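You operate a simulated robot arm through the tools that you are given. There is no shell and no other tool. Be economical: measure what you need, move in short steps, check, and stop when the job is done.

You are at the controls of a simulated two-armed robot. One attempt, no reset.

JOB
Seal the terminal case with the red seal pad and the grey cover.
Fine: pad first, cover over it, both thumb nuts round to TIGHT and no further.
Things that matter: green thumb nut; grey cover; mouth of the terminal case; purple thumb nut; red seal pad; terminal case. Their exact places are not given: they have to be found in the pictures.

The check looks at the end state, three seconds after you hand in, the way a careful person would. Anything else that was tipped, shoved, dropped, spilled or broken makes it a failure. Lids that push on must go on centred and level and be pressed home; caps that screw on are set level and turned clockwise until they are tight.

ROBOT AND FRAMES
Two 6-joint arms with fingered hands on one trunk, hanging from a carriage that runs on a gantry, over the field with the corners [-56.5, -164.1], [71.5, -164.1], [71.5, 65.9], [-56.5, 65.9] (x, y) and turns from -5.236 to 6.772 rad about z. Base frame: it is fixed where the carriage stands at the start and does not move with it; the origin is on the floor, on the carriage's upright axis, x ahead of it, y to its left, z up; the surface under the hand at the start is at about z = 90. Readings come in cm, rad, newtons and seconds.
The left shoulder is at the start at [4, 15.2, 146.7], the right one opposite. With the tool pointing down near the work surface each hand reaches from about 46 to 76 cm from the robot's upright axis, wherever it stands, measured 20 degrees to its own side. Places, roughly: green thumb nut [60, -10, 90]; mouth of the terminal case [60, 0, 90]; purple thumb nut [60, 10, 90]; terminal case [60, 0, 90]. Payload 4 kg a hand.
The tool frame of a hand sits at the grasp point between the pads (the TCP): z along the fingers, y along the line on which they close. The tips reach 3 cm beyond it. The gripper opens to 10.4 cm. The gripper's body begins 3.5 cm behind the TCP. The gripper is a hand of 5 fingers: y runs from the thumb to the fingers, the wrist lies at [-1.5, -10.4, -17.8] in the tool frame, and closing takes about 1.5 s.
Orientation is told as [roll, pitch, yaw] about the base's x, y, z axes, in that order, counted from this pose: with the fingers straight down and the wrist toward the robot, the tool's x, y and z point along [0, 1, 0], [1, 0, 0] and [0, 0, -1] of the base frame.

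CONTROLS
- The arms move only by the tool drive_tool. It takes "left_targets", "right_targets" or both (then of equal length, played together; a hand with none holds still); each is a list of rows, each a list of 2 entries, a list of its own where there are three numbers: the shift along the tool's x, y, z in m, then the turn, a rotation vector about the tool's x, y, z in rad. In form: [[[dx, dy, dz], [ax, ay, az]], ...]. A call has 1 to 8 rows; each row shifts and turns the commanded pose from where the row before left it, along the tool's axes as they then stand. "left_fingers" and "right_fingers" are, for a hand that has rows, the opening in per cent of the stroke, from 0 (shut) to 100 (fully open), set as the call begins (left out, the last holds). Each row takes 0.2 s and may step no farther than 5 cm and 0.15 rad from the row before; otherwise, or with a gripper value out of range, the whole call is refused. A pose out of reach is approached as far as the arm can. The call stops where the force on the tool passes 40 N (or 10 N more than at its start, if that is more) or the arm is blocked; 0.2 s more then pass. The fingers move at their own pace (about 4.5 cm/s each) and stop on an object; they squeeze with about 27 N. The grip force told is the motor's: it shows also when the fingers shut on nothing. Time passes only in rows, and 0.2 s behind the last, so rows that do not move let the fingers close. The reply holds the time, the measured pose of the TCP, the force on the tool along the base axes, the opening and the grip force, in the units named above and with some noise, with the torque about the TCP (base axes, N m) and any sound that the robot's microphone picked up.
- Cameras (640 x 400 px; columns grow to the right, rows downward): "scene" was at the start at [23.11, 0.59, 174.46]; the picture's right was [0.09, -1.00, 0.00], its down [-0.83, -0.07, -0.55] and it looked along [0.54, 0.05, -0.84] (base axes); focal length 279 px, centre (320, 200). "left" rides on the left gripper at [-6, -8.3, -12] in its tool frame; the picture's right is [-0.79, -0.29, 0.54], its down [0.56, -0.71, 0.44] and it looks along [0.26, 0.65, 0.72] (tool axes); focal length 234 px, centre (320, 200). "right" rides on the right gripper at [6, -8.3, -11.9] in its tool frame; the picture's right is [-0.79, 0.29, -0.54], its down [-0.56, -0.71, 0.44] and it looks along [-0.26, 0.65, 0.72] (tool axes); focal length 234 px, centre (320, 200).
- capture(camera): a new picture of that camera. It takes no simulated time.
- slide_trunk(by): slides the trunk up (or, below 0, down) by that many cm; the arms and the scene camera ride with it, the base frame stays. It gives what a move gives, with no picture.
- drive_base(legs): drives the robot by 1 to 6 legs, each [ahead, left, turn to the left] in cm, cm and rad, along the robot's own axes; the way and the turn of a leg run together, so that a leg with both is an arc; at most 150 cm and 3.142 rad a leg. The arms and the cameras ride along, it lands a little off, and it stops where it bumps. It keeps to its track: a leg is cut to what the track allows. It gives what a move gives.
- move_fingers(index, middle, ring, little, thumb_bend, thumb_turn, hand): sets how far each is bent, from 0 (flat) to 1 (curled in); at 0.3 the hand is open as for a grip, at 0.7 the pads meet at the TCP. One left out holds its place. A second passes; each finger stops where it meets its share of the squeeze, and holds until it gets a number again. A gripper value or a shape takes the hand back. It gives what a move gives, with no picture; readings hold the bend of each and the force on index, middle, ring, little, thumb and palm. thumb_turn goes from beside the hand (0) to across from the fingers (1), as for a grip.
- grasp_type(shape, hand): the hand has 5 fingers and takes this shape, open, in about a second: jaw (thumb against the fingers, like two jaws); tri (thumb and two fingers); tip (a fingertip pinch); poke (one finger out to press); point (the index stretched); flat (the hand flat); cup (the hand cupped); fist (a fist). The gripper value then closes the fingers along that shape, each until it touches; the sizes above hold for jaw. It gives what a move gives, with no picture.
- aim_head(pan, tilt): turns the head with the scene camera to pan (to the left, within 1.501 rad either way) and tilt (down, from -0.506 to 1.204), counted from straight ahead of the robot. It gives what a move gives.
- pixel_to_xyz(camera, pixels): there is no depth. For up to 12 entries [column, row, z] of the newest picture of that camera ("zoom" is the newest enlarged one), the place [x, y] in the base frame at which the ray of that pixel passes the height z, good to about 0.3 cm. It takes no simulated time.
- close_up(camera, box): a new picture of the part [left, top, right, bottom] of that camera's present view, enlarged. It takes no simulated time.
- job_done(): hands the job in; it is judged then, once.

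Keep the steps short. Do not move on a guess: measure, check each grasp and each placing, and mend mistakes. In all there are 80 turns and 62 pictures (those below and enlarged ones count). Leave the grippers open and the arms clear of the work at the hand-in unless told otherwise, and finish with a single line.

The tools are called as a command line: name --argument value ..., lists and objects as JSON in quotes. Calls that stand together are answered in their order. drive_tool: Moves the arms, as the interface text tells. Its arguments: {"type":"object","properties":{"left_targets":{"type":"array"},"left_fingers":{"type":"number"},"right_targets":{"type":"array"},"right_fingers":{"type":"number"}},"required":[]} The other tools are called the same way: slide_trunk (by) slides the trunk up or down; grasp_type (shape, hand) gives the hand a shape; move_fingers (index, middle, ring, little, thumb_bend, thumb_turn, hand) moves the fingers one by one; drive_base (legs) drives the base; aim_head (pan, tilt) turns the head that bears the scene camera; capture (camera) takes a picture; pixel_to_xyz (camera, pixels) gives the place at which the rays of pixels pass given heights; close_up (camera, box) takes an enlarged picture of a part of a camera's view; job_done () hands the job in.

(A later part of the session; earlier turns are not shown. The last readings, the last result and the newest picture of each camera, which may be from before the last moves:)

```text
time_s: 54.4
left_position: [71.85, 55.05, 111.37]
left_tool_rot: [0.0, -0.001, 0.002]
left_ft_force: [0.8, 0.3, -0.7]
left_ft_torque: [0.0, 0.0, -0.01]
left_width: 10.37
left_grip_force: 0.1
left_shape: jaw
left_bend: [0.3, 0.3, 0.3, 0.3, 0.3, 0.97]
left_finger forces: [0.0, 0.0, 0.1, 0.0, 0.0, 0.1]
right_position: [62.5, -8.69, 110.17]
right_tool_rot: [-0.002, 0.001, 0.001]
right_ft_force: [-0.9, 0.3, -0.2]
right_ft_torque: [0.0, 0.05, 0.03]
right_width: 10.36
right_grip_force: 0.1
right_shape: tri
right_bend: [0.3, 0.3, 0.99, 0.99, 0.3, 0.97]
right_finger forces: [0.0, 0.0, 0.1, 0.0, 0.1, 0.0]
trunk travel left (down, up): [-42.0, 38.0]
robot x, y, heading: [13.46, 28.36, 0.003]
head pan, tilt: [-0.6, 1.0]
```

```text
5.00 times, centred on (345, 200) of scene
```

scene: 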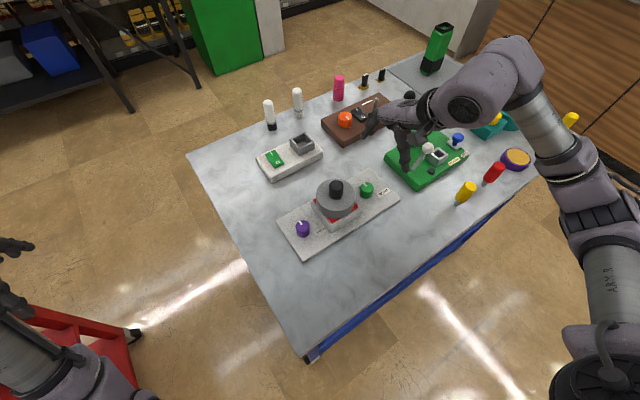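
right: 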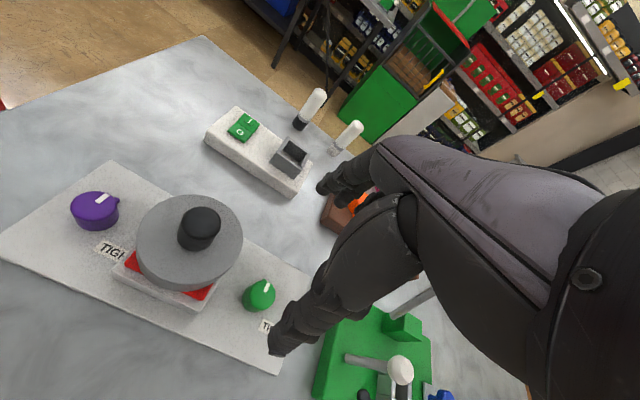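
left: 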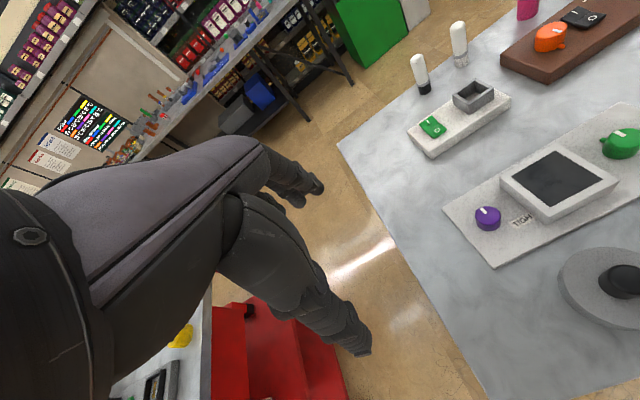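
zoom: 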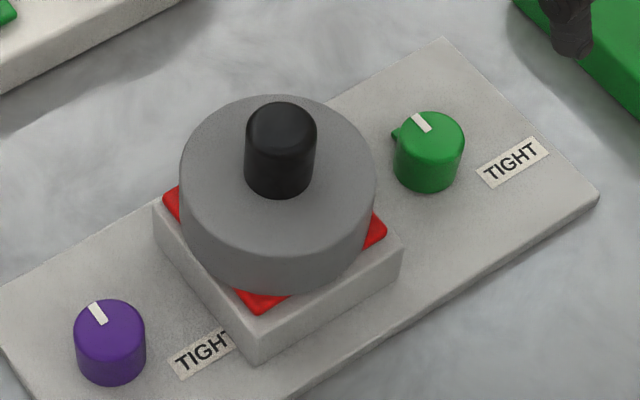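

The cover is centred (silhouette mid 278, case mid 278.5). From the measurements TIGHT lies about 125° clockwise of each nut's present mark. I'll turn the hand to yaw +0.75 above the green nut as a starting angle.

drive_tool --right_targets '[[[-0.003, 0.0035, 0], [0, 0, -0.15]], [[0, 0, 0], [0, 0, -0.15]], [[0, 0, 0], [0, 0, -0.15]], [[0, 0, 0], [0, 0, -0.15]], [[0, 0, 0], [0, 0, -0.15]], [[0, 0, 0.04], [0, 0, 0]], [[0, 0, 0], [0, 0, 0]]]'

close_up --camera "scene" --box '[325, 140, 435, 220]'

```text
time_s: 56.0
left_position: [71.91, 55.08, 111.17]
left_tool_rot: [-0.001, -0.002, 0.0]
left_ft_force: [0.4, 0.4, -0.5]
left_ft_torque: [0.01, 0.02, 0.02]
left_width: 10.36
left_grip_force: 0.0
left_shape: jaw
left_bend: [0.3, 0.3, 0.3, 0.3, 0.3, 0.97]
left_finger forces: [0.0, 0.0, 0.0, 0.0, 0.0, 0.1]
right_position: [50.07, 5.09, 101.77]
right_tool_rot: [0.001, 0.004, 0.753]
right_ft_force: [-0.1, -0.5, 0.4]
right_ft_torque: [0.0, -0.02, 0.0]
right_width: 10.39
right_grip_force: 0.0
right_shape: tri
right_bend: [0.3, 0.3, 0.99, 0.99, 0.3, 0.97]
right_finger forces: [0.0, 0.1, 0.1, 0.0, 0.0, 0.0]
right hand out of reach, approached as far as the arm can: row 2, 3, 4, 5, 6
trunk travel left (down, up): [-42.0, 38.0]
robot x, y, heading: [13.63, 28.33, 0.003]
head pan, tilt: [-0.6, 1.0]
```

```text
5.00 times, centred on (380, 180) of scene
```

zoom: 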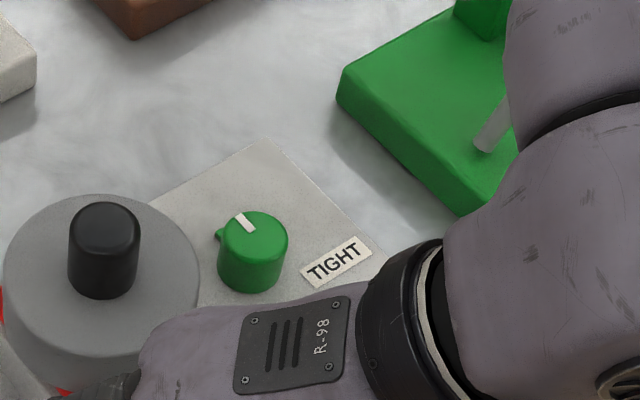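

With that yaw the arm ran out of reach and slid back to (50,5,101.8). No contact force shows and the cover is still in place. I'll go straight up, then drive the base right, because at positive yaw the wrist needs room on the right.

drive_tool --right_targets '[[[0, 0, -0.03], [0, 0, 0]], [[0, 0, -0.03], [0, 0, 0]], [[0, 0, -0.03], [0, 0, 0]], [[0, 0, 0], [0, 0, 0]]]'

drive_base --legs '[[0, -16, 0]]'

```text
time_s: 57.0
left_position: [71.94, 55.05, 111.3]
left_tool_rot: [0.0, -0.003, 0.002]
left_ft_force: [-0.5, -0.1, 0.4]
left_ft_torque: [-0.01, -0.02, 0.0]
left_width: 10.35
left_grip_force: 0.1
left_shape: jaw
left_bend: [0.3, 0.3, 0.3, 0.3, 0.3, 0.97]
left_finger forces: [0.1, 0.0, 0.0, 0.0, 0.0, 0.0]
right_position: [47.35, 7.16, 108.59]
right_tool_rot: [-0.003, 0.0, 0.745]
right_ft_force: [0.1, 0.0, -0.3]
right_ft_torque: [0.0, -0.02, 0.01]
right_width: 10.38
right_grip_force: 0.1
right_shape: tri
right_bend: [0.3, 0.3, 0.99, 0.99, 0.3, 0.97]
right_finger forces: [0.1, 0.0, 0.0, 0.1, 0.0, 0.0]
right hand out of reach, approached as far as the arm can: row 1, 2, 3
trunk travel left (down, up): [-42.0, 38.0]
robot x, y, heading: [13.49, 28.17, -0.002]
head pan, tilt: [-0.6, 1.0]
```

```text
time_s: 58.4
left_position: [71.93, 38.88, 111.3]
left_tool_rot: [-0.002, -0.001, 0.003]
left_ft_force: [0.0, 0.1, 0.7]
left_ft_torque: [0.05, 0.0, -0.01]
left_width: 10.37
left_grip_force: 0.0
left_shape: jaw
left_bend: [0.3, 0.3, 0.3, 0.3, 0.3, 0.97]
left_finger forces: [0.0, 0.1, 0.0, 0.0, 0.0, 0.0]
right_position: [47.4, -9.0, 108.53]
right_tool_rot: [-0.005, 0.001, 0.744]
right_ft_force: [0.5, -0.2, 0.9]
right_ft_torque: [0.03, 0.01, -0.01]
right_width: 10.39
right_grip_force: 0.0
right_shape: tri
right_bend: [0.3, 0.3, 0.99, 0.99, 0.3, 0.97]
right_finger forces: [0.1, 0.0, 0.0, 0.0, 0.0, 0.0]
trunk travel left (down, up): [-42.0, 38.0]
robot x, y, heading: [13.8, 12.64, -0.001]
head pan, tilt: [-0.6, 1.0]
```

At yaw 0.745 the hand is at (47.4,-9.0,108.5). With the base further right the nut is more to the left of the shoulder, so I'll try moving over the nut, +15.4 cm in x, keeping this yaw.

drive_tool --right_targets '[[[-0.026, 0.0283, 0], [0, 0, 0]], [[-0.026, 0.0283, 0], [0, 0, 0]], [[-0.026, 0.0283, 0], [0, 0, 0]], [[-0.026, 0.0283, 0], [0, 0, 0]], [[0, 0, 0], [0, 0, 0]]]'

```text
time_s: 59.6
left_position: [71.95, 39.08, 111.29]
left_tool_rot: [0.0, -0.002, -0.001]
left_ft_force: [-0.5, -0.8, 0.0]
left_ft_torque: [0.02, 0.0, -0.04]
left_width: 10.34
left_grip_force: 0.1
left_shape: jaw
left_bend: [0.3, 0.3, 0.3, 0.3, 0.3, 0.97]
left_finger forces: [0.0, 0.1, 0.0, 0.1, 0.1, 0.1]
right_position: [52.64, -7.57, 103.49]
right_tool_rot: [-0.006, -0.008, 0.737]
right_ft_force: [-0.2, -0.5, 0.2]
right_ft_torque: [0.0, 0.01, -0.02]
right_width: 10.42
right_grip_force: 0.1
right_shape: tri
right_bend: [0.3, 0.3, 0.99, 0.99, 0.3, 0.97]
right_finger forces: [0.1, 0.0, 0.1, 0.0, 0.0, 0.0]
right hand out of reach, approached as far as the arm can: row 1, 2, 3, 4
trunk travel left (down, up): [-42.0, 38.0]
robot x, y, heading: [13.67, 12.3, -0.0]
head pan, tilt: [-0.6, 1.0]
```

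Positive yaw costs reach. I'll turn back to yaw 0 while rising, then see how far negative yaw goes.

drive_tool --right_targets '[[[0, 0, -0.005], [0, 0, 0.15]], [[0, 0, -0.01], [0, 0, 0.15]], [[0, 0, -0.02], [0, 0, 0.15]], [[0, 0, -0.02], [0, 0, 0.15]], [[0, 0, -0.02], [0, 0, 0.137]], [[0, 0.03, 0], [0, 0, 0]], [[0, 0.03, 0], [0, 0, 0]], [[0, 0, 0], [0, 0, 0]]]'

drive_tool --right_targets '[[[0, 0, 0], [0, 0, 0.15]], [[0, 0, 0], [0, 0, 0.15]], [[0, 0, 0], [0, 0, 0.15]], [[0, 0, 0], [0, 0, 0.15]], [[0, 0, 0], [0, 0, 0.15]], [[0, 0, 0], [0, 0, 0]]]'

```text
time_s: 61.4
left_position: [72.02, 39.1, 111.26]
left_tool_rot: [0.0, -0.001, 0.001]
left_ft_force: [0.2, -0.2, -0.7]
left_ft_torque: [-0.02, -0.03, 0.02]
left_width: 10.35
left_grip_force: 0.3
left_shape: jaw
left_bend: [0.3, 0.3, 0.3, 0.3, 0.3, 0.97]
left_finger forces: [0.1, 0.1, 0.0, 0.0, 0.0, 0.0]
right_position: [59.31, -16.1, 115.55]
right_tool_rot: [-0.001, -0.003, 0.011]
right_ft_force: [-0.2, -1.0, -1.4]
right_ft_torque: [0.03, -0.02, 0.02]
right_width: 10.39
right_grip_force: 0.2
right_shape: tri
right_bend: [0.3, 0.3, 0.99, 0.99, 0.3, 0.97]
right_finger forces: [0.0, 0.1, 0.0, 0.0, 0.0, 0.0]
right hand out of reach, approached as far as the arm can: row 1, 2, 3, 4, 5, 6, 7
trunk travel left (down, up): [-42.0, 38.0]
robot x, y, heading: [13.67, 12.54, -0.002]
head pan, tilt: [-0.6, 1.0]
```

```text
time_s: 62.8
left_position: [72.1, 39.14, 111.21]
left_tool_rot: [0.0, -0.003, 0.001]
left_ft_force: [1.1, -0.1, -0.5]
left_ft_torque: [-0.02, -0.02, -0.03]
left_width: 10.38
left_grip_force: 0.1
left_shape: jaw
left_bend: [0.3, 0.3, 0.3, 0.3, 0.3, 0.97]
left_finger forces: [0.0, 0.1, 0.0, 0.1, 0.0, 0.0]
right_position: [56.06, -24.33, 116.33]
right_tool_rot: [0.002, -0.002, -0.74]
right_ft_force: [-0.2, -0.4, 0.3]
right_ft_torque: [-0.04, -0.04, 0.01]
right_width: 10.39
right_grip_force: 0.1
right_shape: tri
right_bend: [0.3, 0.3, 0.99, 0.99, 0.3, 0.97]
right_finger forces: [0.0, 0.1, 0.0, 0.0, 0.0, 0.0]
right hand out of reach, approached as far as the arm can: row 1, 2, 3, 4, 5
trunk travel left (down, up): [-42.0, 38.0]
robot x, y, heading: [13.69, 12.33, 0.0]
head pan, tilt: [-0.6, 1.0]
```

I've learned the limits: the wrist must stay about 12 cm or more right of the shoulder and within about 42 cm of it. I'll rotate back to yaw 0, then drive the base to about (19,24), where the nut allows roughly ±0.55 rad.

drive_tool --right_targets '[[[0, 0, 0], [0, 0, -0.15]], [[0, 0, 0], [0, 0, -0.15]], [[0, 0, 0], [0, 0, -0.15]], [[0, 0, 0], [0, 0, -0.15]], [[0, 0, 0], [0, 0, -0.14]], [[0, 0, 0], [0, 0, 0]]]'

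drive_base --legs '[[5.3, 11.6, 0]]'

```text
time_s: 64.2
left_position: [71.96, 39.18, 111.31]
left_tool_rot: [-0.001, 0.0, 0.0]
left_ft_force: [-0.7, 0.5, -0.3]
left_ft_torque: [-0.01, -0.02, -0.02]
left_width: 10.36
left_grip_force: 0.0
left_shape: jaw
left_bend: [0.3, 0.3, 0.3, 0.3, 0.3, 0.97]
left_finger forces: [0.0, 0.0, 0.0, 0.0, 0.0, 0.0]
right_position: [56.03, -24.28, 116.43]
right_tool_rot: [-0.002, -0.002, 0.001]
right_ft_force: [0.1, -0.6, -0.3]
right_ft_torque: [0.0, 0.01, -0.01]
right_width: 10.4
right_grip_force: 0.1
right_shape: tri
right_bend: [0.3, 0.3, 0.99, 0.99, 0.3, 0.97]
right_finger forces: [0.1, 0.0, 0.1, 0.0, 0.0, 0.0]
trunk travel left (down, up): [-42.0, 38.0]
robot x, y, heading: [13.69, 12.25, 0.0]
head pan, tilt: [-0.6, 1.0]
```

```text
time_s: 65.5
left_position: [77.38, 50.65, 111.32]
left_tool_rot: [0.0, -0.002, 0.001]
left_ft_force: [-0.3, 0.4, -0.3]
left_ft_torque: [-0.01, 0.03, 0.02]
left_width: 10.37
left_grip_force: 0.2
left_shape: jaw
left_bend: [0.3, 0.3, 0.3, 0.3, 0.3, 0.97]
left_finger forces: [0.1, 0.0, 0.0, 0.1, 0.1, 0.1]
right_position: [61.39, -12.95, 116.35]
right_tool_rot: [-0.002, -0.003, -0.001]
right_ft_force: [-0.2, 0.1, 0.4]
right_ft_torque: [-0.02, 0.01, 0.0]
right_width: 10.39
right_grip_force: 0.1
right_shape: tri
right_bend: [0.3, 0.3, 0.99, 0.99, 0.3, 0.97]
right_finger forces: [0.0, 0.0, 0.1, 0.0, 0.1, 0.1]
trunk travel left (down, up): [-42.0, 38.0]
robot x, y, heading: [18.48, 23.43, 0.003]
head pan, tilt: [-0.6, 1.0]
```

Now I'll move over the green nut at (62.85,-9.0), to z 108, and turn to yaw +0.6 in small rows.

drive_tool --right_targets '[[[0.02, 0.0075, 0.02], [0, 0, 0]], [[0.0195, 0.007, 0.03], [0, 0, 0]], [[0, 0, 0.03], [0, 0, 0]], [[0, 0, 0], [0, 0, -0.15]], [[0, 0, 0], [0, 0, -0.15]], [[0, 0, 0], [0, 0, -0.15]], [[0, 0, 0], [0, 0, -0.15]], [[0, 0, 0], [0, 0, 0]]]'

```text
time_s: 67.3
left_position: [77.17, 50.55, 111.29]
left_tool_rot: [-0.001, -0.002, 0.002]
left_ft_force: [0.2, 0.2, -0.2]
left_ft_torque: [0.01, 0.0, -0.02]
left_width: 10.36
left_grip_force: 0.1
left_shape: jaw
left_bend: [0.3, 0.3, 0.3, 0.3, 0.3, 0.97]
left_finger forces: [0.0, 0.0, 0.1, 0.1, 0.1, 0.0]
right_position: [58.67, -3.51, 105.83]
right_tool_rot: [-0.019, -0.007, 0.581]
right_ft_force: [0.2, -0.2, -0.1]
right_ft_torque: [0.0, 0.03, 0.03]
right_width: 10.36
right_grip_force: 0.1
right_shape: tri
right_bend: [0.3, 0.3, 0.99, 0.99, 0.3, 0.97]
right_finger forces: [0.1, 0.1, 0.0, 0.0, 0.0, 0.0]
right hand out of reach, approached as far as the arm can: row 6, 7
trunk travel left (down, up): [-42.0, 38.0]
robot x, y, heading: [18.72, 23.99, 0.001]
head pan, tilt: [-0.6, 1.0]
```

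It is reachable only up to about yaw 0.35 here, and the hand slid towards the cover. I'll rise, return to yaw 0.2, and come back over the nut. I'll use several shorter strokes from about +0.2 to −0.6.

drive_tool --right_targets '[[[0, 0, -0.03], [0, 0, 0.13]], [[0, 0, -0.01], [0, 0, 0.15]], [[0, 0, 0], [0, 0, 0.1]], [[-0.031, 0.015, 0], [0, 0, 0]], [[-0.031, 0.015, 0], [0, 0, 0]], [[0, 0, 0], [0, 0, 0]]]'

drive_base --legs '[[0, 2, 0]]'

```text
time_s: 68.7
left_position: [77.24, 50.67, 111.26]
left_tool_rot: [0.0, -0.002, 0.002]
left_ft_force: [0.3, -0.2, 0.3]
left_ft_torque: [0.03, -0.03, 0.0]
left_width: 10.38
left_grip_force: 0.1
left_shape: jaw
left_bend: [0.3, 0.3, 0.3, 0.3, 0.3, 0.97]
left_finger forces: [0.0, 0.0, 0.0, 0.1, 0.0, 0.0]
right_position: [63.02, -9.06, 109.87]
right_tool_rot: [-0.005, -0.002, 0.221]
right_ft_force: [-0.8, 0.4, 0.4]
right_ft_torque: [0.0, 0.03, 0.02]
right_width: 10.39
right_grip_force: 0.0
right_shape: tri
right_bend: [0.3, 0.3, 0.99, 0.99, 0.3, 0.97]
right_finger forces: [0.1, 0.0, 0.0, 0.0, 0.0, 0.0]
trunk travel left (down, up): [-42.0, 38.0]
robot x, y, heading: [18.67, 23.82, 0.004]
head pan, tilt: [-0.6, 1.0]
```

```text
time_s: 69.5
left_position: [77.2, 52.7, 111.27]
left_tool_rot: [0.0, -0.002, 0.001]
left_ft_force: [-0.4, 0.5, 0.4]
left_ft_torque: [-0.02, 0.0, -0.01]
left_width: 10.38
left_grip_force: 0.0
left_shape: jaw
left_bend: [0.3, 0.3, 0.3, 0.3, 0.3, 0.97]
left_finger forces: [0.1, 0.1, 0.0, 0.0, 0.1, 0.0]
right_position: [62.91, -7.05, 109.88]
right_tool_rot: [-0.003, -0.005, 0.219]
right_ft_force: [-0.3, 0.5, -0.1]
right_ft_torque: [0.0, -0.01, 0.0]
right_width: 10.39
right_grip_force: 0.0
right_shape: tri
right_bend: [0.3, 0.3, 0.99, 0.99, 0.3, 0.97]
right_finger forces: [0.0, 0.0, 0.0, 0.1, 0.1, 0.1]
trunk travel left (down, up): [-42.0, 38.0]
robot x, y, heading: [18.6, 25.55, 0.001]
head pan, tilt: [-0.6, 1.0]
```

I'll shift back over the nut and test the stroke to yaw −0.6 in the air before gripping.

drive_tool --right_targets '[[[-0.0194, -0.005, 0.04], [0, 0, 0]], [[0, 0, 0.03], [0, 0, 0.12]], [[0, 0, 0], [0, 0, 0.14]], [[0, 0, 0], [0, 0, 0.14]], [[0, 0, 0], [0, 0, 0.14]], [[0, 0, 0], [0, 0, 0.14]], [[0, 0, 0], [0, 0, 0.14]], [[0, 0, 0], [0, 0, 0]]]'

close_up --camera "scene" --box '[300, 140, 440, 240]'

```text
time_s: 71.2
left_position: [77.17, 52.53, 111.27]
left_tool_rot: [-0.001, -0.002, 0.003]
left_ft_force: [-0.6, 0.4, 0.0]
left_ft_torque: [0.0, 0.0, 0.01]
left_width: 10.37
left_grip_force: 0.1
left_shape: jaw
left_bend: [0.3, 0.3, 0.3, 0.3, 0.3, 0.97]
left_finger forces: [0.0, 0.0, 0.1, 0.0, 0.1, 0.1]
right_position: [61.84, -12.1, 103.92]
right_tool_rot: [0.001, -0.003, -0.601]
right_ft_force: [0.5, 0.6, 0.6]
right_ft_torque: [-0.01, 0.01, 0.01]
right_width: 10.39
right_grip_force: 0.0
right_shape: tri
right_bend: [0.3, 0.3, 0.99, 0.99, 0.3, 0.97]
right_finger forces: [0.0, 0.0, 0.1, 0.1, 0.0, 0.1]
right hand out of reach, approached as far as the arm can: row 5, 6, 7
trunk travel left (down, up): [-42.0, 38.0]
robot x, y, heading: [18.49, 25.73, 0.0]
head pan, tilt: [-0.6, 1.0]
```

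```text
4.00 times, centred on (370, 190) of scene
```

zoom: 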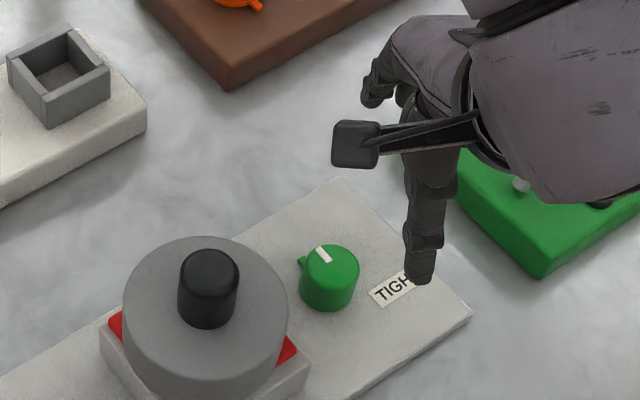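

The stroke reached only about −0.3 from this stand. A stand nearer and further left should widen it. I'll rise with the hand back at yaw 0, then drive the base [+5.5,+3.5].

drive_tool --right_targets '[[[0, 0, -0.03], [0, 0, -0.15]], [[0, 0, -0.03], [0, 0, -0.15]], [[0, 0, 0], [0, 0, -0.15]], [[0, 0, 0], [0, 0, -0.15]], [[0, 0, 0], [0, 0, 0]]]'

drive_base --legs '[[5.5, 3.5, 0]]'

```text
time_s: 72.5
left_position: [77.25, 52.55, 111.3]
left_tool_rot: [-0.001, -0.001, 0.001]
left_ft_force: [-0.7, -0.1, 0.1]
left_ft_torque: [-0.01, 0.02, 0.02]
left_width: 10.33
left_grip_force: 0.1
left_shape: jaw
left_bend: [0.3, 0.3, 0.3, 0.3, 0.3, 0.97]
left_finger forces: [0.0, 0.0, 0.0, 0.1, 0.1, 0.0]
right_position: [61.87, -11.99, 109.81]
right_tool_rot: [-0.001, -0.004, 0.0]
right_ft_force: [0.9, 0.4, -0.2]
right_ft_torque: [0.04, 0.03, -0.02]
right_width: 10.41
right_grip_force: 0.0
right_shape: tri
right_bend: [0.3, 0.3, 0.99, 0.99, 0.3, 0.97]
right_finger forces: [0.0, 0.0, 0.1, 0.0, 0.0, 0.0]
trunk travel left (down, up): [-42.0, 38.0]
robot x, y, heading: [18.89, 25.88, 0.005]
head pan, tilt: [-0.6, 1.0]
```

```text
time_s: 73.4
left_position: [82.82, 56.09, 111.35]
left_tool_rot: [0.0, -0.001, 0.002]
left_ft_force: [0.8, -0.6, 0.7]
left_ft_torque: [-0.02, 0.04, 0.04]
left_width: 10.34
left_grip_force: 0.1
left_shape: jaw
left_bend: [0.3, 0.3, 0.3, 0.3, 0.3, 0.97]
left_finger forces: [0.0, 0.1, 0.0, 0.0, 0.0, 0.1]
right_position: [67.38, -8.36, 109.95]
right_tool_rot: [-0.001, -0.003, -0.001]
right_ft_force: [-0.2, -0.7, -0.4]
right_ft_torque: [0.01, 0.04, -0.02]
right_width: 10.37
right_grip_force: 0.0
right_shape: tri
right_bend: [0.3, 0.3, 0.99, 0.99, 0.3, 0.97]
right_finger forces: [0.0, 0.0, 0.1, 0.1, 0.0, 0.0]
trunk travel left (down, up): [-42.0, 38.0]
robot x, y, heading: [24.13, 29.32, 0.007]
head pan, tilt: [-0.6, 1.0]
```

I'll move to (62.85,-9.05,105) and test yaw −0.6 again.

drive_tool --right_targets '[[[-0.004, -0.023, 0.02], [0, 0, 0]], [[-0.003, -0.022, 0.03], [0, 0, 0]], [[0, 0, 0], [0, 0, 0.15]], [[0, 0, 0], [0, 0, 0.15]], [[0, 0, 0], [0, 0, 0.15]], [[0, 0, 0], [0, 0, 0.15]], [[0, 0, 0], [0, 0, 0]]]'

```text
time_s: 75.0
left_position: [82.68, 55.95, 111.18]
left_tool_rot: [-0.001, -0.002, -0.001]
left_ft_force: [0.4, -0.2, -0.1]
left_ft_torque: [0.01, 0.0, 0.01]
left_width: 10.37
left_grip_force: 0.1
left_shape: jaw
left_bend: [0.3, 0.3, 0.3, 0.3, 0.3, 0.97]
left_finger forces: [0.0, 0.1, 0.1, 0.0, 0.1, 0.0]
right_position: [66.24, -6.97, 107.84]
right_tool_rot: [-0.001, -0.004, -0.602]
right_ft_force: [-1.4, -0.4, 0.7]
right_ft_torque: [0.02, -0.02, -0.03]
right_width: 10.41
right_grip_force: 0.0
right_shape: tri
right_bend: [0.3, 0.3, 0.99, 0.99, 0.3, 0.97]
right_finger forces: [0.0, 0.0, 0.1, 0.0, 0.0, 0.1]
right hand out of reach, approached as far as the arm can: row 1, 2
trunk travel left (down, up): [-42.0, 38.0]
robot x, y, heading: [24.22, 28.77, 0.003]
head pan, tilt: [-0.6, 1.0]
```

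Now it's a touch too close for yaw 0 but fine at yaw −0.6, so I'll back the base 2.7 cm. Then I'll go over the nut at z 101 and sweep from −0.6 up to see the range.

drive_base --legs '[[-2.7, -0.5, 0]]'

drive_tool --right_targets '[[[-0.0165, 0.0034, 0.03], [0, 0, 0]], [[0, 0, 0.035], [0, 0, 0]], [[0, 0, 0], [0, 0, -0.15]], [[0, 0, 0], [0, 0, -0.15]], [[0, 0, 0], [0, 0, -0.15]], [[0, 0, 0], [0, 0, -0.15]], [[0, 0, 0], [0, 0, -0.1]], [[0, 0, 0], [0, 0, 0]]]'

```text
time_s: 75.9
left_position: [79.96, 55.59, 111.24]
left_tool_rot: [-0.001, -0.001, 0.002]
left_ft_force: [-0.3, -0.1, -0.3]
left_ft_torque: [0.01, -0.02, 0.02]
left_width: 10.36
left_grip_force: 0.1
left_shape: jaw
left_bend: [0.3, 0.3, 0.3, 0.3, 0.3, 0.97]
left_finger forces: [0.0, 0.0, 0.0, 0.0, 0.0, 0.0]
right_position: [63.54, -7.57, 107.91]
right_tool_rot: [0.001, -0.003, -0.6]
right_ft_force: [-0.4, -0.7, 0.0]
right_ft_torque: [-0.02, -0.02, -0.03]
right_width: 10.39
right_grip_force: 0.2
right_shape: tri
right_bend: [0.3, 0.3, 0.99, 0.99, 0.3, 0.97]
right_finger forces: [0.0, 0.1, 0.0, 0.0, 0.0, 0.0]
trunk travel left (down, up): [-42.0, 38.0]
robot x, y, heading: [21.35, 28.48, 0.001]
head pan, tilt: [-0.6, 1.0]
```

```text
time_s: 77.7
left_position: [80.06, 55.52, 111.27]
left_tool_rot: [0.0, -0.002, 0.003]
left_ft_force: [0.5, 0.4, 0.6]
left_ft_torque: [-0.06, 0.04, 0.01]
left_width: 10.35
left_grip_force: 0.1
left_shape: jaw
left_bend: [0.3, 0.3, 0.3, 0.3, 0.3, 0.97]
left_finger forces: [0.0, 0.0, 0.0, 0.0, 0.1, 0.0]
right_position: [63.17, -5.71, 100.78]
right_tool_rot: [-0.002, -0.003, 0.102]
right_ft_force: [-0.2, 0.1, -0.2]
right_ft_torque: [0.02, 0.02, 0.02]
right_width: 10.39
right_grip_force: 0.0
right_shape: tri
right_bend: [0.3, 0.3, 0.99, 0.99, 0.3, 0.97]
right_finger forces: [0.1, 0.0, 0.0, 0.0, 0.0, 0.0]
right hand out of reach, approached as far as the arm can: row 6
trunk travel left (down, up): [-42.0, 38.0]
robot x, y, heading: [21.56, 28.55, 0.003]
head pan, tilt: [-0.6, 1.0]
```

Here the window starts below about −0.15. I'll test the negative side: over the nut from −0.2 down to −0.95.

drive_tool --right_targets '[[[0, 0, 0], [0, 0, 0.15]], [[0, 0, 0], [0, 0, 0.15]], [[-0.0334, 0.0037, 0], [0, 0, 0]], [[0, 0, 0], [0, 0, 0.15]], [[0, 0, 0], [0, 0, 0.15]], [[0, 0, 0], [0, 0, 0.15]], [[0, 0, 0], [0, 0, 0.15]], [[0, 0, 0], [0, 0, 0.15]]]'

```text
time_s: 79.5
left_position: [80.07, 55.35, 111.17]
left_tool_rot: [-0.002, -0.004, 0.0]
left_ft_force: [0.3, -0.1, -0.5]
left_ft_torque: [-0.02, 0.01, 0.01]
left_width: 10.36
left_grip_force: 0.0
left_shape: jaw
left_bend: [0.3, 0.3, 0.3, 0.3, 0.3, 0.97]
left_finger forces: [0.0, 0.1, 0.0, 0.1, 0.1, 0.0]
right_position: [61.97, -11.56, 101.52]
right_tool_rot: [0.002, -0.001, -0.951]
right_ft_force: [-0.1, -0.3, -0.2]
right_ft_torque: [0.0, 0.03, -0.01]
right_width: 10.41
right_grip_force: 0.2
right_shape: tri
right_bend: [0.3, 0.3, 0.99, 0.99, 0.3, 0.97]
right_finger forces: [0.0, 0.1, 0.0, 0.1, 0.1, 0.0]
right hand out of reach, approached as far as the arm can: row 6, 7, 8
trunk travel left (down, up): [-42.0, 38.0]
robot x, y, heading: [21.62, 28.84, 0.004]
head pan, tilt: [-0.6, 1.0]
```

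Comparing all the successes and failures, the wrist-to-shoulder distance has to stay between about 35 and 41 cm. A base at about (16,27) should give the whole range +0.3…−0.9. I'll drive there and test with the hand raised.

drive_base --legs '[[-5.6, -1.7, 0]]'

drive_tool --right_targets '[[[0, 0, -0.02], [0, 0, 0]], [[0.0386, 0.0015, 0], [0, 0, 0]], [[0.0386, 0.0015, 0], [0, 0, 0]], [[0, 0, 0], [0, 0, 0]]]'

```text
time_s: 80.4
left_position: [74.42, 53.66, 111.13]
left_tool_rot: [-0.001, 0.0, 0.001]
left_ft_force: [-0.5, -0.2, -0.7]
left_ft_torque: [0.06, -0.04, -0.02]
left_width: 10.38
left_grip_force: 0.0
left_shape: jaw
left_bend: [0.3, 0.3, 0.3, 0.3, 0.3, 0.97]
left_finger forces: [0.1, 0.0, 0.0, 0.0, 0.0, 0.0]
right_position: [56.23, -13.26, 101.45]
right_tool_rot: [0.001, -0.002, -0.95]
right_ft_force: [-1.1, -0.2, -0.2]
right_ft_torque: [0.02, -0.03, -0.04]
right_width: 10.39
right_grip_force: 0.0
right_shape: tri
right_bend: [0.3, 0.3, 0.99, 0.99, 0.3, 0.97]
right_finger forces: [0.0, 0.0, 0.0, 0.0, 0.0, 0.1]
trunk travel left (down, up): [-42.0, 38.0]
robot x, y, heading: [16.02, 27.13, 0.002]
head pan, tilt: [-0.6, 1.0]
```

```text
time_s: 81.4
left_position: [74.43, 53.81, 111.24]
left_tool_rot: [0.003, -0.001, 0.001]
left_ft_force: [0.3, -0.1, 0.2]
left_ft_torque: [-0.01, 0.02, 0.0]
left_width: 10.36
left_grip_force: 0.1
left_shape: jaw
left_bend: [0.3, 0.3, 0.3, 0.3, 0.3, 0.97]
left_finger forces: [0.1, 0.0, 0.1, 0.0, 0.0, 0.1]
right_position: [60.41, -14.05, 104.86]
right_tool_rot: [0.004, 0.0, -0.95]
right_ft_force: [0.7, -0.3, 1.4]
right_ft_torque: [-0.04, 0.02, 0.02]
right_width: 10.39
right_grip_force: 0.1
right_shape: tri
right_bend: [0.3, 0.3, 0.99, 0.99, 0.3, 0.97]
right_finger forces: [0.0, 0.1, 0.1, 0.1, 0.1, 0.0]
right hand out of reach, approached as far as the arm can: row 2, 3
trunk travel left (down, up): [-42.0, 38.0]
robot x, y, heading: [16.04, 27.12, -0.002]
head pan, tilt: [-0.6, 1.0]
```

At yaw −0.95 the wrist needs the base further left. I'll drive [1,5,0], adjust over the nut, then sweep up to yaw −0.05 as a test.

drive_base --legs '[[1, 5, 0]]'

drive_tool --right_targets '[[[0.0118, 0.0084, 0], [0, 0, 0]], [[0, 0, 0.02], [0, 0, -0.15]], [[0, 0, 0.02], [0, 0, -0.15]], [[0, 0, 0], [0, 0, -0.15]], [[0, 0, 0], [0, 0, -0.15]], [[0, 0, 0], [0, 0, -0.15]], [[0, 0, 0], [0, 0, -0.15]], [[0, 0, 0], [0, 0, 0]]]'

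```text
time_s: 82.3
left_position: [75.46, 58.85, 111.29]
left_tool_rot: [0.001, -0.001, 0.001]
left_ft_force: [-0.1, 0.7, 0.1]
left_ft_torque: [-0.02, 0.02, 0.0]
left_width: 10.38
left_grip_force: 0.1
left_shape: jaw
left_bend: [0.3, 0.3, 0.3, 0.3, 0.3, 0.97]
left_finger forces: [0.0, 0.1, 0.0, 0.1, 0.1, 0.0]
right_position: [61.52, -9.06, 104.85]
right_tool_rot: [0.004, 0.0, -0.949]
right_ft_force: [0.4, 0.3, 0.5]
right_ft_torque: [0.0, 0.01, -0.03]
right_width: 10.42
right_grip_force: 0.0
right_shape: tri
right_bend: [0.3, 0.3, 0.99, 0.99, 0.3, 0.97]
right_finger forces: [0.1, 0.0, 0.1, 0.1, 0.0, 0.0]
trunk travel left (down, up): [-42.0, 38.0]
robot x, y, heading: [17.18, 32.14, 0.001]
head pan, tilt: [-0.6, 1.0]
```

```text
time_s: 84.2
left_position: [75.44, 58.7, 111.16]
left_tool_rot: [0.001, -0.003, 0.0]
left_ft_force: [-0.8, 0.3, -0.4]
left_ft_torque: [-0.02, 0.01, 0.01]
left_width: 10.36
left_grip_force: 0.1
left_shape: jaw
left_bend: [0.3, 0.3, 0.3, 0.3, 0.3, 0.97]
left_finger forces: [0.0, 0.1, 0.0, 0.0, 0.1, 0.0]
right_position: [62.83, -9.68, 101.02]
right_tool_rot: [0.004, -0.002, -0.048]
right_ft_force: [-0.4, -0.9, -0.3]
right_ft_torque: [0.0, 0.0, 0.03]
right_width: 10.38
right_grip_force: 0.1
right_shape: tri
right_bend: [0.3, 0.3, 0.99, 0.99, 0.3, 0.97]
right_finger forces: [0.1, 0.0, 0.0, 0.0, 0.1, 0.0]
right hand out of reach, approached as far as the arm can: row 1
trunk travel left (down, up): [-42.0, 38.0]
robot x, y, heading: [16.69, 31.85, -0.003]
head pan, tilt: [-0.6, 1.0]
```

The window −0.05…−0.8 works from here. The hand is at (62.8,-9.7,101). I'll centre it on the nut (62.85,-9.05), lower to TCP z≈94.9 with a half-wide hand, and look.

drive_tool --right_targets '[[[0.0064, 0, 0], [0, 0, 0]], [[0, 0, 0.03], [0, 0, 0]], [[0, 0, 0.02], [0, 0, 0]], [[0, 0, 0.011], [0, 0, 0]], [[0, 0, 0], [0, 0, 0]]]'

close_up --camera "scene" --box '[310, 150, 420, 230]'

```text
time_s: 85.3
left_position: [75.32, 58.72, 111.17]
left_tool_rot: [0.0, -0.002, 0.0]
left_ft_force: [-0.9, 0.6, -0.3]
left_ft_torque: [-0.02, -0.02, -0.01]
left_width: 10.4
left_grip_force: 0.0
left_shape: jaw
left_bend: [0.3, 0.3, 0.3, 0.3, 0.3, 0.97]
left_finger forces: [0.0, 0.1, 0.0, 0.0, 0.1, 0.1]
right_position: [62.73, -9.01, 94.78]
right_tool_rot: [0.0, -0.002, -0.049]
right_ft_force: [0.2, 0.9, -0.1]
right_ft_torque: [-0.02, 0.04, 0.02]
right_width: 10.41
right_grip_force: 0.1
right_shape: tri
right_bend: [0.3, 0.3, 0.99, 0.99, 0.3, 0.97]
right_finger forces: [0.0, 0.0, 0.0, 0.0, 0.0, 0.0]
trunk travel left (down, up): [-42.0, 38.0]
robot x, y, heading: [17.17, 31.96, 0.003]
head pan, tilt: [-0.6, 1.0]
```

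```text
5.00 times, centred on (365, 190) of scene
```

zoom: 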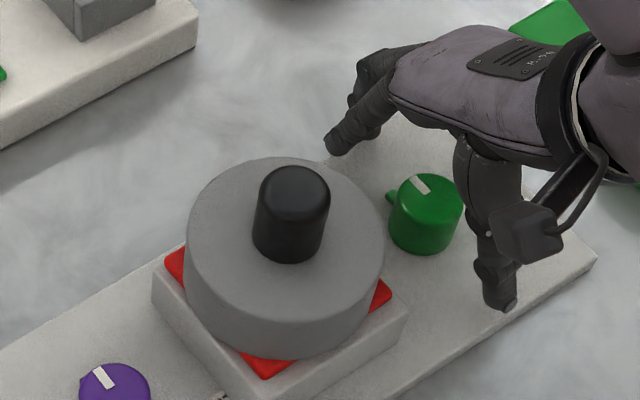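

The nut sits between fingers and thumb, and the hand clears the cover. I'll close on it.

drive_tool --right_targets '[[[0, 0, 0], [0, 0, 0]], [[0, 0, 0], [0, 0, 0]], [[0, 0, 0], [0, 0, 0]], [[0, 0, 0], [0, 0, 0]], [[0, 0, 0], [0, 0, 0]], [[0, 0, 0], [0, 0, 0]], [[0, 0, 0], [0, 0, 0]], [[0, 0, 0], [0, 0, 0]]]' --right_fingers 0

```text
time_s: 87.2
left_position: [75.33, 58.71, 111.28]
left_tool_rot: [-0.001, -0.002, 0.0]
left_ft_force: [0.3, -0.3, -0.4]
left_ft_torque: [-0.01, 0.04, -0.01]
left_width: 10.35
left_grip_force: 0.0
left_shape: jaw
left_bend: [0.3, 0.3, 0.3, 0.3, 0.3, 0.97]
left_finger forces: [0.1, 0.0, 0.0, 0.0, 0.0, 0.0]
right_position: [62.7, -9.02, 94.85]
right_tool_rot: [0.003, -0.004, -0.047]
right_ft_force: [-0.5, -1.0, -1.7]
right_ft_torque: [-0.04, -0.02, -0.03]
right_width: 2.62
right_grip_force: 26.6
right_shape: tri
right_bend: [0.73, 0.6, 1.0, 1.0, 0.74, 1.0]
right_finger forces: [12.2, 12.6, 0.0, 0.0, 24.1, 0.0]
trunk travel left (down, up): [-42.0, 38.0]
robot x, y, heading: [16.98, 31.72, 0.001]
head pan, tilt: [-0.6, 1.0]
```

The grip is balanced (12, 13 and 24 N, with almost no side force). I'll turn clockwise by 0.72 rad in five rows.

drive_tool --right_targets '[[[0, 0, 0], [0, 0, 0.14]], [[0, 0, 0], [0, 0, 0.145]], [[0, 0, 0], [0, 0, 0.145]], [[0, 0, 0], [0, 0, 0.145]], [[0, 0, 0], [0, 0, 0.145]], [[0, 0, 0], [0, 0, 0]]]'

close_up --camera "scene" --box '[310, 150, 420, 230]'

```text
time_s: 88.5
left_position: [75.46, 58.52, 111.2]
left_tool_rot: [-0.001, -0.001, -0.001]
left_ft_force: [-0.7, 0.5, -0.5]
left_ft_torque: [0.01, 0.02, -0.05]
left_width: 10.39
left_grip_force: 0.1
left_shape: jaw
left_bend: [0.3, 0.3, 0.3, 0.3, 0.3, 0.97]
left_finger forces: [0.0, 0.0, 0.0, 0.1, 0.0, 0.1]
right_position: [61.86, -11.06, 95.73]
right_tool_rot: [0.004, -0.004, -0.773]
right_ft_force: [-5.9, -9.4, 0.5]
right_ft_torque: [-0.2, 0.08, -0.04]
right_width: 1.84
right_grip_force: 26.4
right_shape: tri
right_bend: [0.74, 0.74, 1.0, 1.0, 0.83, 1.0]
right_finger forces: [7.1, 0.0, 0.1, 0.1, 17.9, 0.0]
right hand out of reach, approached as far as the arm can: row 4, 5
trunk travel left (down, up): [-42.0, 38.0]
robot x, y, heading: [16.91, 32.18, -0.004]
head pan, tilt: [-0.6, 1.0]
```

```text
5.00 times, centred on (365, 190) of scene
```

zoom: 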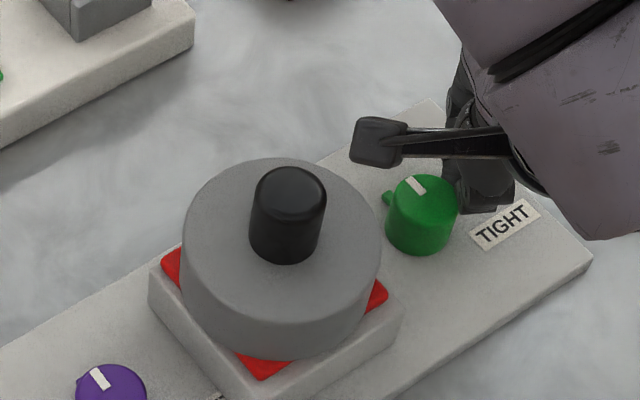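

The mark hasn't turned: the arm ran out of reach at row 4 and slid off the nut to (61.9,-11.1). I'll open, rise, turn back to yaw −0.05, then lower the trunk by 6 and move the base ahead by 1.5 for more margin.

drive_tool --right_targets '[[[0, 0, 0], [0, 0, 0]], [[0, 0, 0], [0, 0, 0]], [[0, 0, 0], [0, 0, 0]], [[0, 0, 0], [0, 0, 0]], [[0, 0, 0], [0, 0, 0]], [[0, 0, -0.03], [0, 0, 0]], [[0, 0, -0.04], [0, 0, 0]], [[0, 0, -0.04], [0, 0, 0]]]' --right_fingers 100

drive_tool --right_targets '[[[0, 0, 0], [0, 0, -0.145]], [[0, 0, 0], [0, 0, -0.145]], [[0, 0, 0], [0, 0, -0.145]], [[0, 0, 0], [0, 0, -0.145]], [[0, 0, 0], [0, 0, -0.14]], [[0, 0, 0], [0, 0, 0]]]'

slide_trunk --by -6

drive_base --legs '[[1.5, 1.5, 0]]'

```text
time_s: 90.3
left_position: [75.31, 58.79, 111.29]
left_tool_rot: [0.0, -0.002, 0.001]
left_ft_force: [-0.4, -0.1, -0.6]
left_ft_torque: [0.01, 0.03, -0.01]
left_width: 10.39
left_grip_force: 0.1
left_shape: jaw
left_bend: [0.3, 0.3, 0.3, 0.3, 0.3, 0.97]
left_finger forces: [0.1, 0.0, 0.0, 0.0, 0.0, 0.1]
right_position: [61.83, -10.8, 106.72]
right_tool_rot: [0.004, 0.0, -0.769]
right_ft_force: [0.2, -0.5, -0.5]
right_ft_torque: [0.02, 0.01, -0.03]
right_width: 10.37
right_grip_force: 0.1
right_shape: tri
right_bend: [0.3, 0.3, 0.99, 0.99, 0.3, 0.97]
right_finger forces: [0.0, 0.0, 0.1, 0.1, 0.1, 0.1]
trunk travel left (down, up): [-42.0, 38.0]
robot x, y, heading: [17.06, 32.18, 0.002]
head pan, tilt: [-0.6, 1.0]
```

```text
time_s: 91.8
left_position: [75.52, 58.72, 111.29]
left_tool_rot: [0.0, -0.002, 0.0]
left_ft_force: [0.3, -0.2, 0.4]
left_ft_torque: [-0.01, 0.02, 0.02]
left_width: 10.37
left_grip_force: 0.1
left_shape: jaw
left_bend: [0.3, 0.3, 0.3, 0.3, 0.3, 0.97]
left_finger forces: [0.0, 0.0, 0.1, 0.0, 0.0, 0.1]
right_position: [62.53, -9.63, 106.78]
right_tool_rot: [0.002, -0.004, -0.053]
right_ft_force: [0.6, 0.3, -0.7]
right_ft_torque: [-0.01, 0.01, 0.01]
right_width: 10.38
right_grip_force: 0.0
right_shape: tri
right_bend: [0.3, 0.3, 0.99, 0.99, 0.3, 0.97]
right_finger forces: [0.0, 0.0, 0.0, 0.0, 0.0, 0.1]
right hand out of reach, approached as far as the arm can: row 5
trunk travel left (down, up): [-42.0, 38.0]
robot x, y, heading: [17.17, 31.71, 0.001]
head pan, tilt: [-0.6, 1.0]
```

```text
time_s: 92.8
left_position: [75.54, 58.69, 105.25]
left_tool_rot: [0.0, -0.002, 0.001]
left_ft_force: [-0.9, 0.8, -0.4]
left_ft_torque: [0.0, -0.01, -0.01]
left_width: 10.38
left_grip_force: 0.1
left_shape: jaw
left_bend: [0.3, 0.3, 0.3, 0.3, 0.3, 0.97]
left_finger forces: [0.0, 0.0, 0.1, 0.0, 0.0, 0.0]
right_position: [62.46, -9.78, 100.7]
right_tool_rot: [0.002, -0.003, -0.055]
right_ft_force: [-0.3, -0.2, 0.2]
right_ft_torque: [0.02, 0.0, 0.01]
right_width: 10.33
right_grip_force: 0.0
right_shape: tri
right_bend: [0.3, 0.3, 0.99, 0.99, 0.3, 0.97]
right_finger forces: [0.0, 0.0, 0.1, 0.0, 0.0, 0.0]
trunk travel left (down, up): [-36.0, 44.0]
robot x, y, heading: [17.17, 31.87, 0.005]
head pan, tilt: [-0.6, 1.0]
```

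```text
time_s: 93.5
left_position: [76.84, 60.14, 105.25]
left_tool_rot: [-0.001, -0.002, 0.0]
left_ft_force: [0.3, 0.4, -0.1]
left_ft_torque: [-0.01, 0.04, -0.01]
left_width: 10.37
left_grip_force: 0.0
left_shape: jaw
left_bend: [0.3, 0.3, 0.3, 0.3, 0.3, 0.97]
left_finger forces: [0.0, 0.0, 0.1, 0.1, 0.0, 0.0]
right_position: [64.06, -8.13, 100.78]
right_tool_rot: [0.001, -0.004, -0.054]
right_ft_force: [0.8, 0.1, 0.0]
right_ft_torque: [-0.02, 0.02, 0.02]
right_width: 10.36
right_grip_force: 0.0
right_shape: tri
right_bend: [0.3, 0.3, 0.99, 0.99, 0.3, 0.97]
right_finger forces: [0.0, 0.0, 0.0, 0.1, 0.1, 0.0]
trunk travel left (down, up): [-36.0, 44.0]
robot x, y, heading: [18.38, 33.54, -0.001]
head pan, tilt: [-0.6, 1.0]
```

The base is now at (18.4,33.5), and by my limits the full stroke −0.05…−0.77 should be reachable at grip height. In one go I'll move onto the nut, close, turn in two parts, and check the mark.

drive_tool --right_targets '[[[-0.0094, -0.0121, 0], [0, 0, 0]], [[0, 0, 0.03], [0, 0, 0]], [[0, 0, 0.02], [0, 0, 0]], [[0, 0, 0.01], [0, 0, 0]], [[0, 0, 0], [0, 0, 0]]]'

drive_tool --right_targets '[[[0, 0, 0], [0, 0, 0]], [[0, 0, 0], [0, 0, 0]], [[0, 0, 0], [0, 0, 0]], [[0, 0, 0], [0, 0, 0]], [[0, 0, 0], [0, 0, 0]], [[0, 0, 0], [0, 0, 0]], [[0, 0, 0], [0, 0, 0]], [[0, 0, 0], [0, 0, 0]]]' --right_fingers 0

drive_tool --right_targets '[[[0, 0, 0], [0, 0, 0.14]], [[0, 0, 0], [0, 0, 0.14]], [[0, 0, 0], [0, 0, 0.14]]]'

drive_tool --right_targets '[[[0, 0, 0], [0, 0, 0.14]], [[0, 0, 0], [0, 0, 0.14]], [[0, 0, 0], [0, 0, 0]]]'

close_up --camera "scene" --box '[300, 150, 420, 240]'

```text
time_s: 94.7
left_position: [76.94, 60.26, 105.34]
left_tool_rot: [0.001, -0.001, 0.0]
left_ft_force: [-0.3, -0.1, 0.6]
left_ft_torque: [0.02, 0.03, 0.0]
left_width: 10.38
left_grip_force: 0.1
left_shape: jaw
left_bend: [0.3, 0.3, 0.3, 0.3, 0.3, 0.97]
left_finger forces: [0.0, 0.0, 0.0, 0.0, 0.0, 0.0]
right_position: [63.83, -7.93, 94.84]
right_tool_rot: [0.002, -0.003, -0.055]
right_ft_force: [-0.4, -0.3, -1.0]
right_ft_torque: [0.05, 0.03, 0.03]
right_width: 10.37
right_grip_force: 0.0
right_shape: tri
right_bend: [0.3, 0.3, 0.99, 0.99, 0.3, 0.97]
right_finger forces: [0.1, 0.1, 0.0, 0.1, 0.1, 0.0]
right hand out of reach, approached as far as the arm can: row 1
trunk travel left (down, up): [-36.0, 44.0]
robot x, y, heading: [18.23, 33.64, 0.007]
head pan, tilt: [-0.6, 1.0]
```

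```text
time_s: 96.5
left_position: [76.87, 60.35, 105.24]
left_tool_rot: [0.0, -0.001, 0.0]
left_ft_force: [-0.2, 0.7, -0.1]
left_ft_torque: [-0.01, -0.03, 0.02]
left_width: 10.38
left_grip_force: 0.0
left_shape: jaw
left_bend: [0.3, 0.3, 0.3, 0.3, 0.3, 0.97]
left_finger forces: [0.0, 0.0, 0.0, 0.1, 0.0, 0.1]
right_position: [63.82, -7.82, 94.89]
right_tool_rot: [0.005, -0.003, -0.054]
right_ft_force: [1.3, 2.5, -0.8]
right_ft_torque: [0.04, -0.06, 0.02]
right_width: 2.03
right_grip_force: 27.0
right_shape: tri
right_bend: [0.7, 0.67, 1.0, 1.0, 0.72, 1.0]
right_finger forces: [10.9, 12.6, 0.0, 0.1, 20.4, 0.0]
trunk travel left (down, up): [-36.0, 44.0]
robot x, y, heading: [18.22, 33.69, 0.004]
head pan, tilt: [-0.6, 1.0]
```

```text
time_s: 97.3
left_position: [77.09, 60.31, 105.43]
left_tool_rot: [0.001, -0.003, 0.001]
left_ft_force: [0.2, -0.4, -0.3]
left_ft_torque: [0.02, 0.0, 0.02]
left_width: 10.36
left_grip_force: 0.1
left_shape: jaw
left_bend: [0.3, 0.3, 0.3, 0.3, 0.3, 0.97]
left_finger forces: [0.0, 0.0, 0.0, 0.0, 0.0, 0.1]
right_position: [64.05, -7.87, 94.95]
right_tool_rot: [0.004, -0.007, -0.474]
right_ft_force: [12.4, 4.7, -0.4]
right_ft_torque: [0.06, -0.31, 0.09]
right_width: 1.34
right_grip_force: 26.9
right_shape: tri
right_bend: [0.7, 0.66, 1.0, 1.0, 0.79, 0.98]
right_finger forces: [0.0, 13.2, 0.0, 0.1, 0.0, 0.1]
trunk travel left (down, up): [-36.0, 44.0]
robot x, y, heading: [18.08, 33.4, -0.001]
head pan, tilt: [-0.6, 1.0]
```

```text
time_s: 98.1
left_position: [77.24, 60.22, 105.48]
left_tool_rot: [-0.002, -0.003, 0.001]
left_ft_force: [-0.7, 0.2, 0.8]
left_ft_torque: [0.01, 0.02, 0.02]
left_width: 10.38
left_grip_force: 0.0
left_shape: jaw
left_bend: [0.3, 0.3, 0.3, 0.3, 0.3, 0.97]
left_finger forces: [0.1, 0.0, 0.0, 0.0, 0.0, 0.0]
right_position: [64.02, -7.96, 95.1]
right_tool_rot: [0.005, -0.004, -0.756]
right_ft_force: [18.6, -3.1, -1.7]
right_ft_torque: [-0.11, -0.48, 0.23]
right_width: 1.34
right_grip_force: 26.9
right_shape: tri
right_bend: [0.7, 0.65, 1.0, 1.0, 0.79, 0.99]
right_finger forces: [0.1, 19.2, 0.0, 0.1, 0.0, 0.0]
trunk travel left (down, up): [-36.0, 44.0]
robot x, y, heading: [18.61, 33.35, 0.004]
head pan, tilt: [-0.6, 1.0]
```

```text
4.44 times, centred on (360, 195) of scene
```

zoom: 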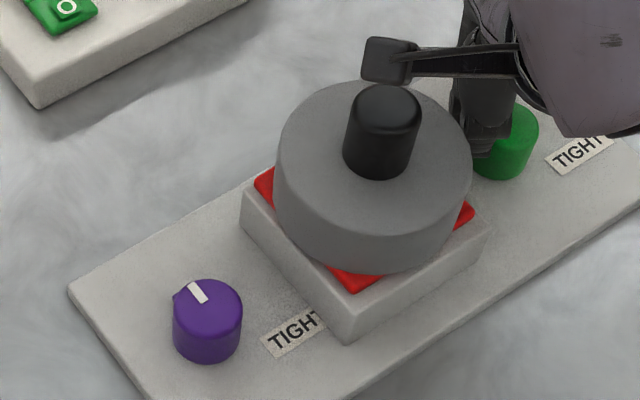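

The approach row was out of reach (too close), so I gripped off-centre. I'll open, shift the base by (−1.2,−1.1) so the hand centres on the nut, and turn back to yaw −0.05 with the hand open around the nut.

drive_tool --right_targets '[[[0, 0, 0], [0, 0, 0]], [[0, 0, 0], [0, 0, 0]], [[0, 0, 0], [0, 0, 0]], [[0, 0, 0], [0, 0, 0]], [[0, 0, 0], [0, 0, 0]], [[0, 0, 0], [0, 0, 0]], [[0, 0, 0], [0, 0, 0]]]' --right_fingers 100

drive_base --legs '[[-1.2, -1.1, 0]]'

drive_tool --right_targets '[[[0, 0, 0], [0, 0, -0.14]], [[0, 0, 0], [0, 0, -0.14]], [[0, 0, 0], [0, 0, -0.14]], [[0, 0, 0], [0, 0, -0.14]], [[0, 0, 0], [0, 0, -0.14]], [[0, 0, 0], [0, 0, 0]]]'

close_up --camera "scene" --box '[340, 140, 420, 200]'

```text
time_s: 99.7
left_position: [76.92, 60.19, 105.12]
left_tool_rot: [-0.002, 0.0, 0.0]
left_ft_force: [0.2, 0.0, -0.6]
left_ft_torque: [0.0, -0.02, -0.01]
left_width: 10.37
left_grip_force: 0.0
left_shape: jaw
left_bend: [0.3, 0.3, 0.3, 0.3, 0.3, 0.97]
left_finger forces: [0.0, 0.1, 0.2, 0.0, 0.0, 0.1]
right_position: [63.62, -8.07, 94.82]
right_tool_rot: [0.003, -0.001, -0.756]
right_ft_force: [-0.6, -4.6, -1.3]
right_ft_torque: [-0.18, -0.06, 0.21]
right_width: 9.97
right_grip_force: 0.2
right_shape: tri
right_bend: [0.3, 0.3, 0.99, 0.99, 0.33, 1.0]
right_finger forces: [0.1, 0.1, 0.1, 0.1, 4.2, 0.0]
trunk travel left (down, up): [-36.0, 44.0]
robot x, y, heading: [18.42, 33.85, 0.003]
head pan, tilt: [-0.6, 1.0]
```

```text
time_s: 100.5
left_position: [75.69, 59.05, 105.26]
left_tool_rot: [0.0, 0.0, 0.0]
left_ft_force: [-0.3, 0.1, 0.8]
left_ft_torque: [0.02, 0.0, 0.01]
left_width: 10.36
left_grip_force: 0.1
left_shape: jaw
left_bend: [0.3, 0.3, 0.3, 0.3, 0.3, 0.97]
left_finger forces: [0.0, 0.0, 0.0, 0.1, 0.0, 0.0]
right_position: [62.48, -9.17, 94.86]
right_tool_rot: [0.004, -0.002, -0.757]
right_ft_force: [0.1, 0.3, 0.8]
right_ft_torque: [0.03, 0.0, 0.0]
right_width: 10.36
right_grip_force: 0.1
right_shape: tri
right_bend: [0.3, 0.3, 0.99, 0.99, 0.3, 0.97]
right_finger forces: [0.1, 0.0, 0.0, 0.0, 0.0, 0.0]
trunk travel left (down, up): [-36.0, 44.0]
robot x, y, heading: [17.26, 32.37, 0.001]
head pan, tilt: [-0.6, 1.0]
```

```text
time_s: 101.9
left_position: [75.66, 59.26, 105.29]
left_tool_rot: [0.001, -0.002, 0.0]
left_ft_force: [-0.2, -0.7, -0.3]
left_ft_torque: [0.01, 0.02, -0.01]
left_width: 10.36
left_grip_force: 0.1
left_shape: jaw
left_bend: [0.3, 0.3, 0.3, 0.3, 0.3, 0.97]
left_finger forces: [0.0, 0.0, 0.0, 0.0, 0.1, 0.1]
right_position: [62.51, -9.05, 94.99]
right_tool_rot: [0.004, -0.003, -0.055]
right_ft_force: [-0.5, 0.3, 0.1]
right_ft_torque: [-0.01, 0.0, -0.04]
right_width: 10.36
right_grip_force: 0.0
right_shape: tri
right_bend: [0.3, 0.3, 0.99, 0.99, 0.3, 0.97]
right_finger forces: [0.1, 0.0, 0.0, 0.1, 0.0, 0.0]
trunk travel left (down, up): [-36.0, 44.0]
robot x, y, heading: [17.27, 32.25, 0.004]
head pan, tilt: [-0.6, 1.0]
```

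```text
6.67 times, centred on (380, 170) of scene
```

zoom: 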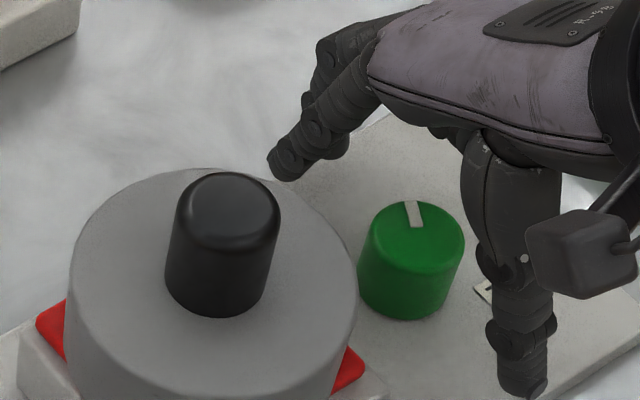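

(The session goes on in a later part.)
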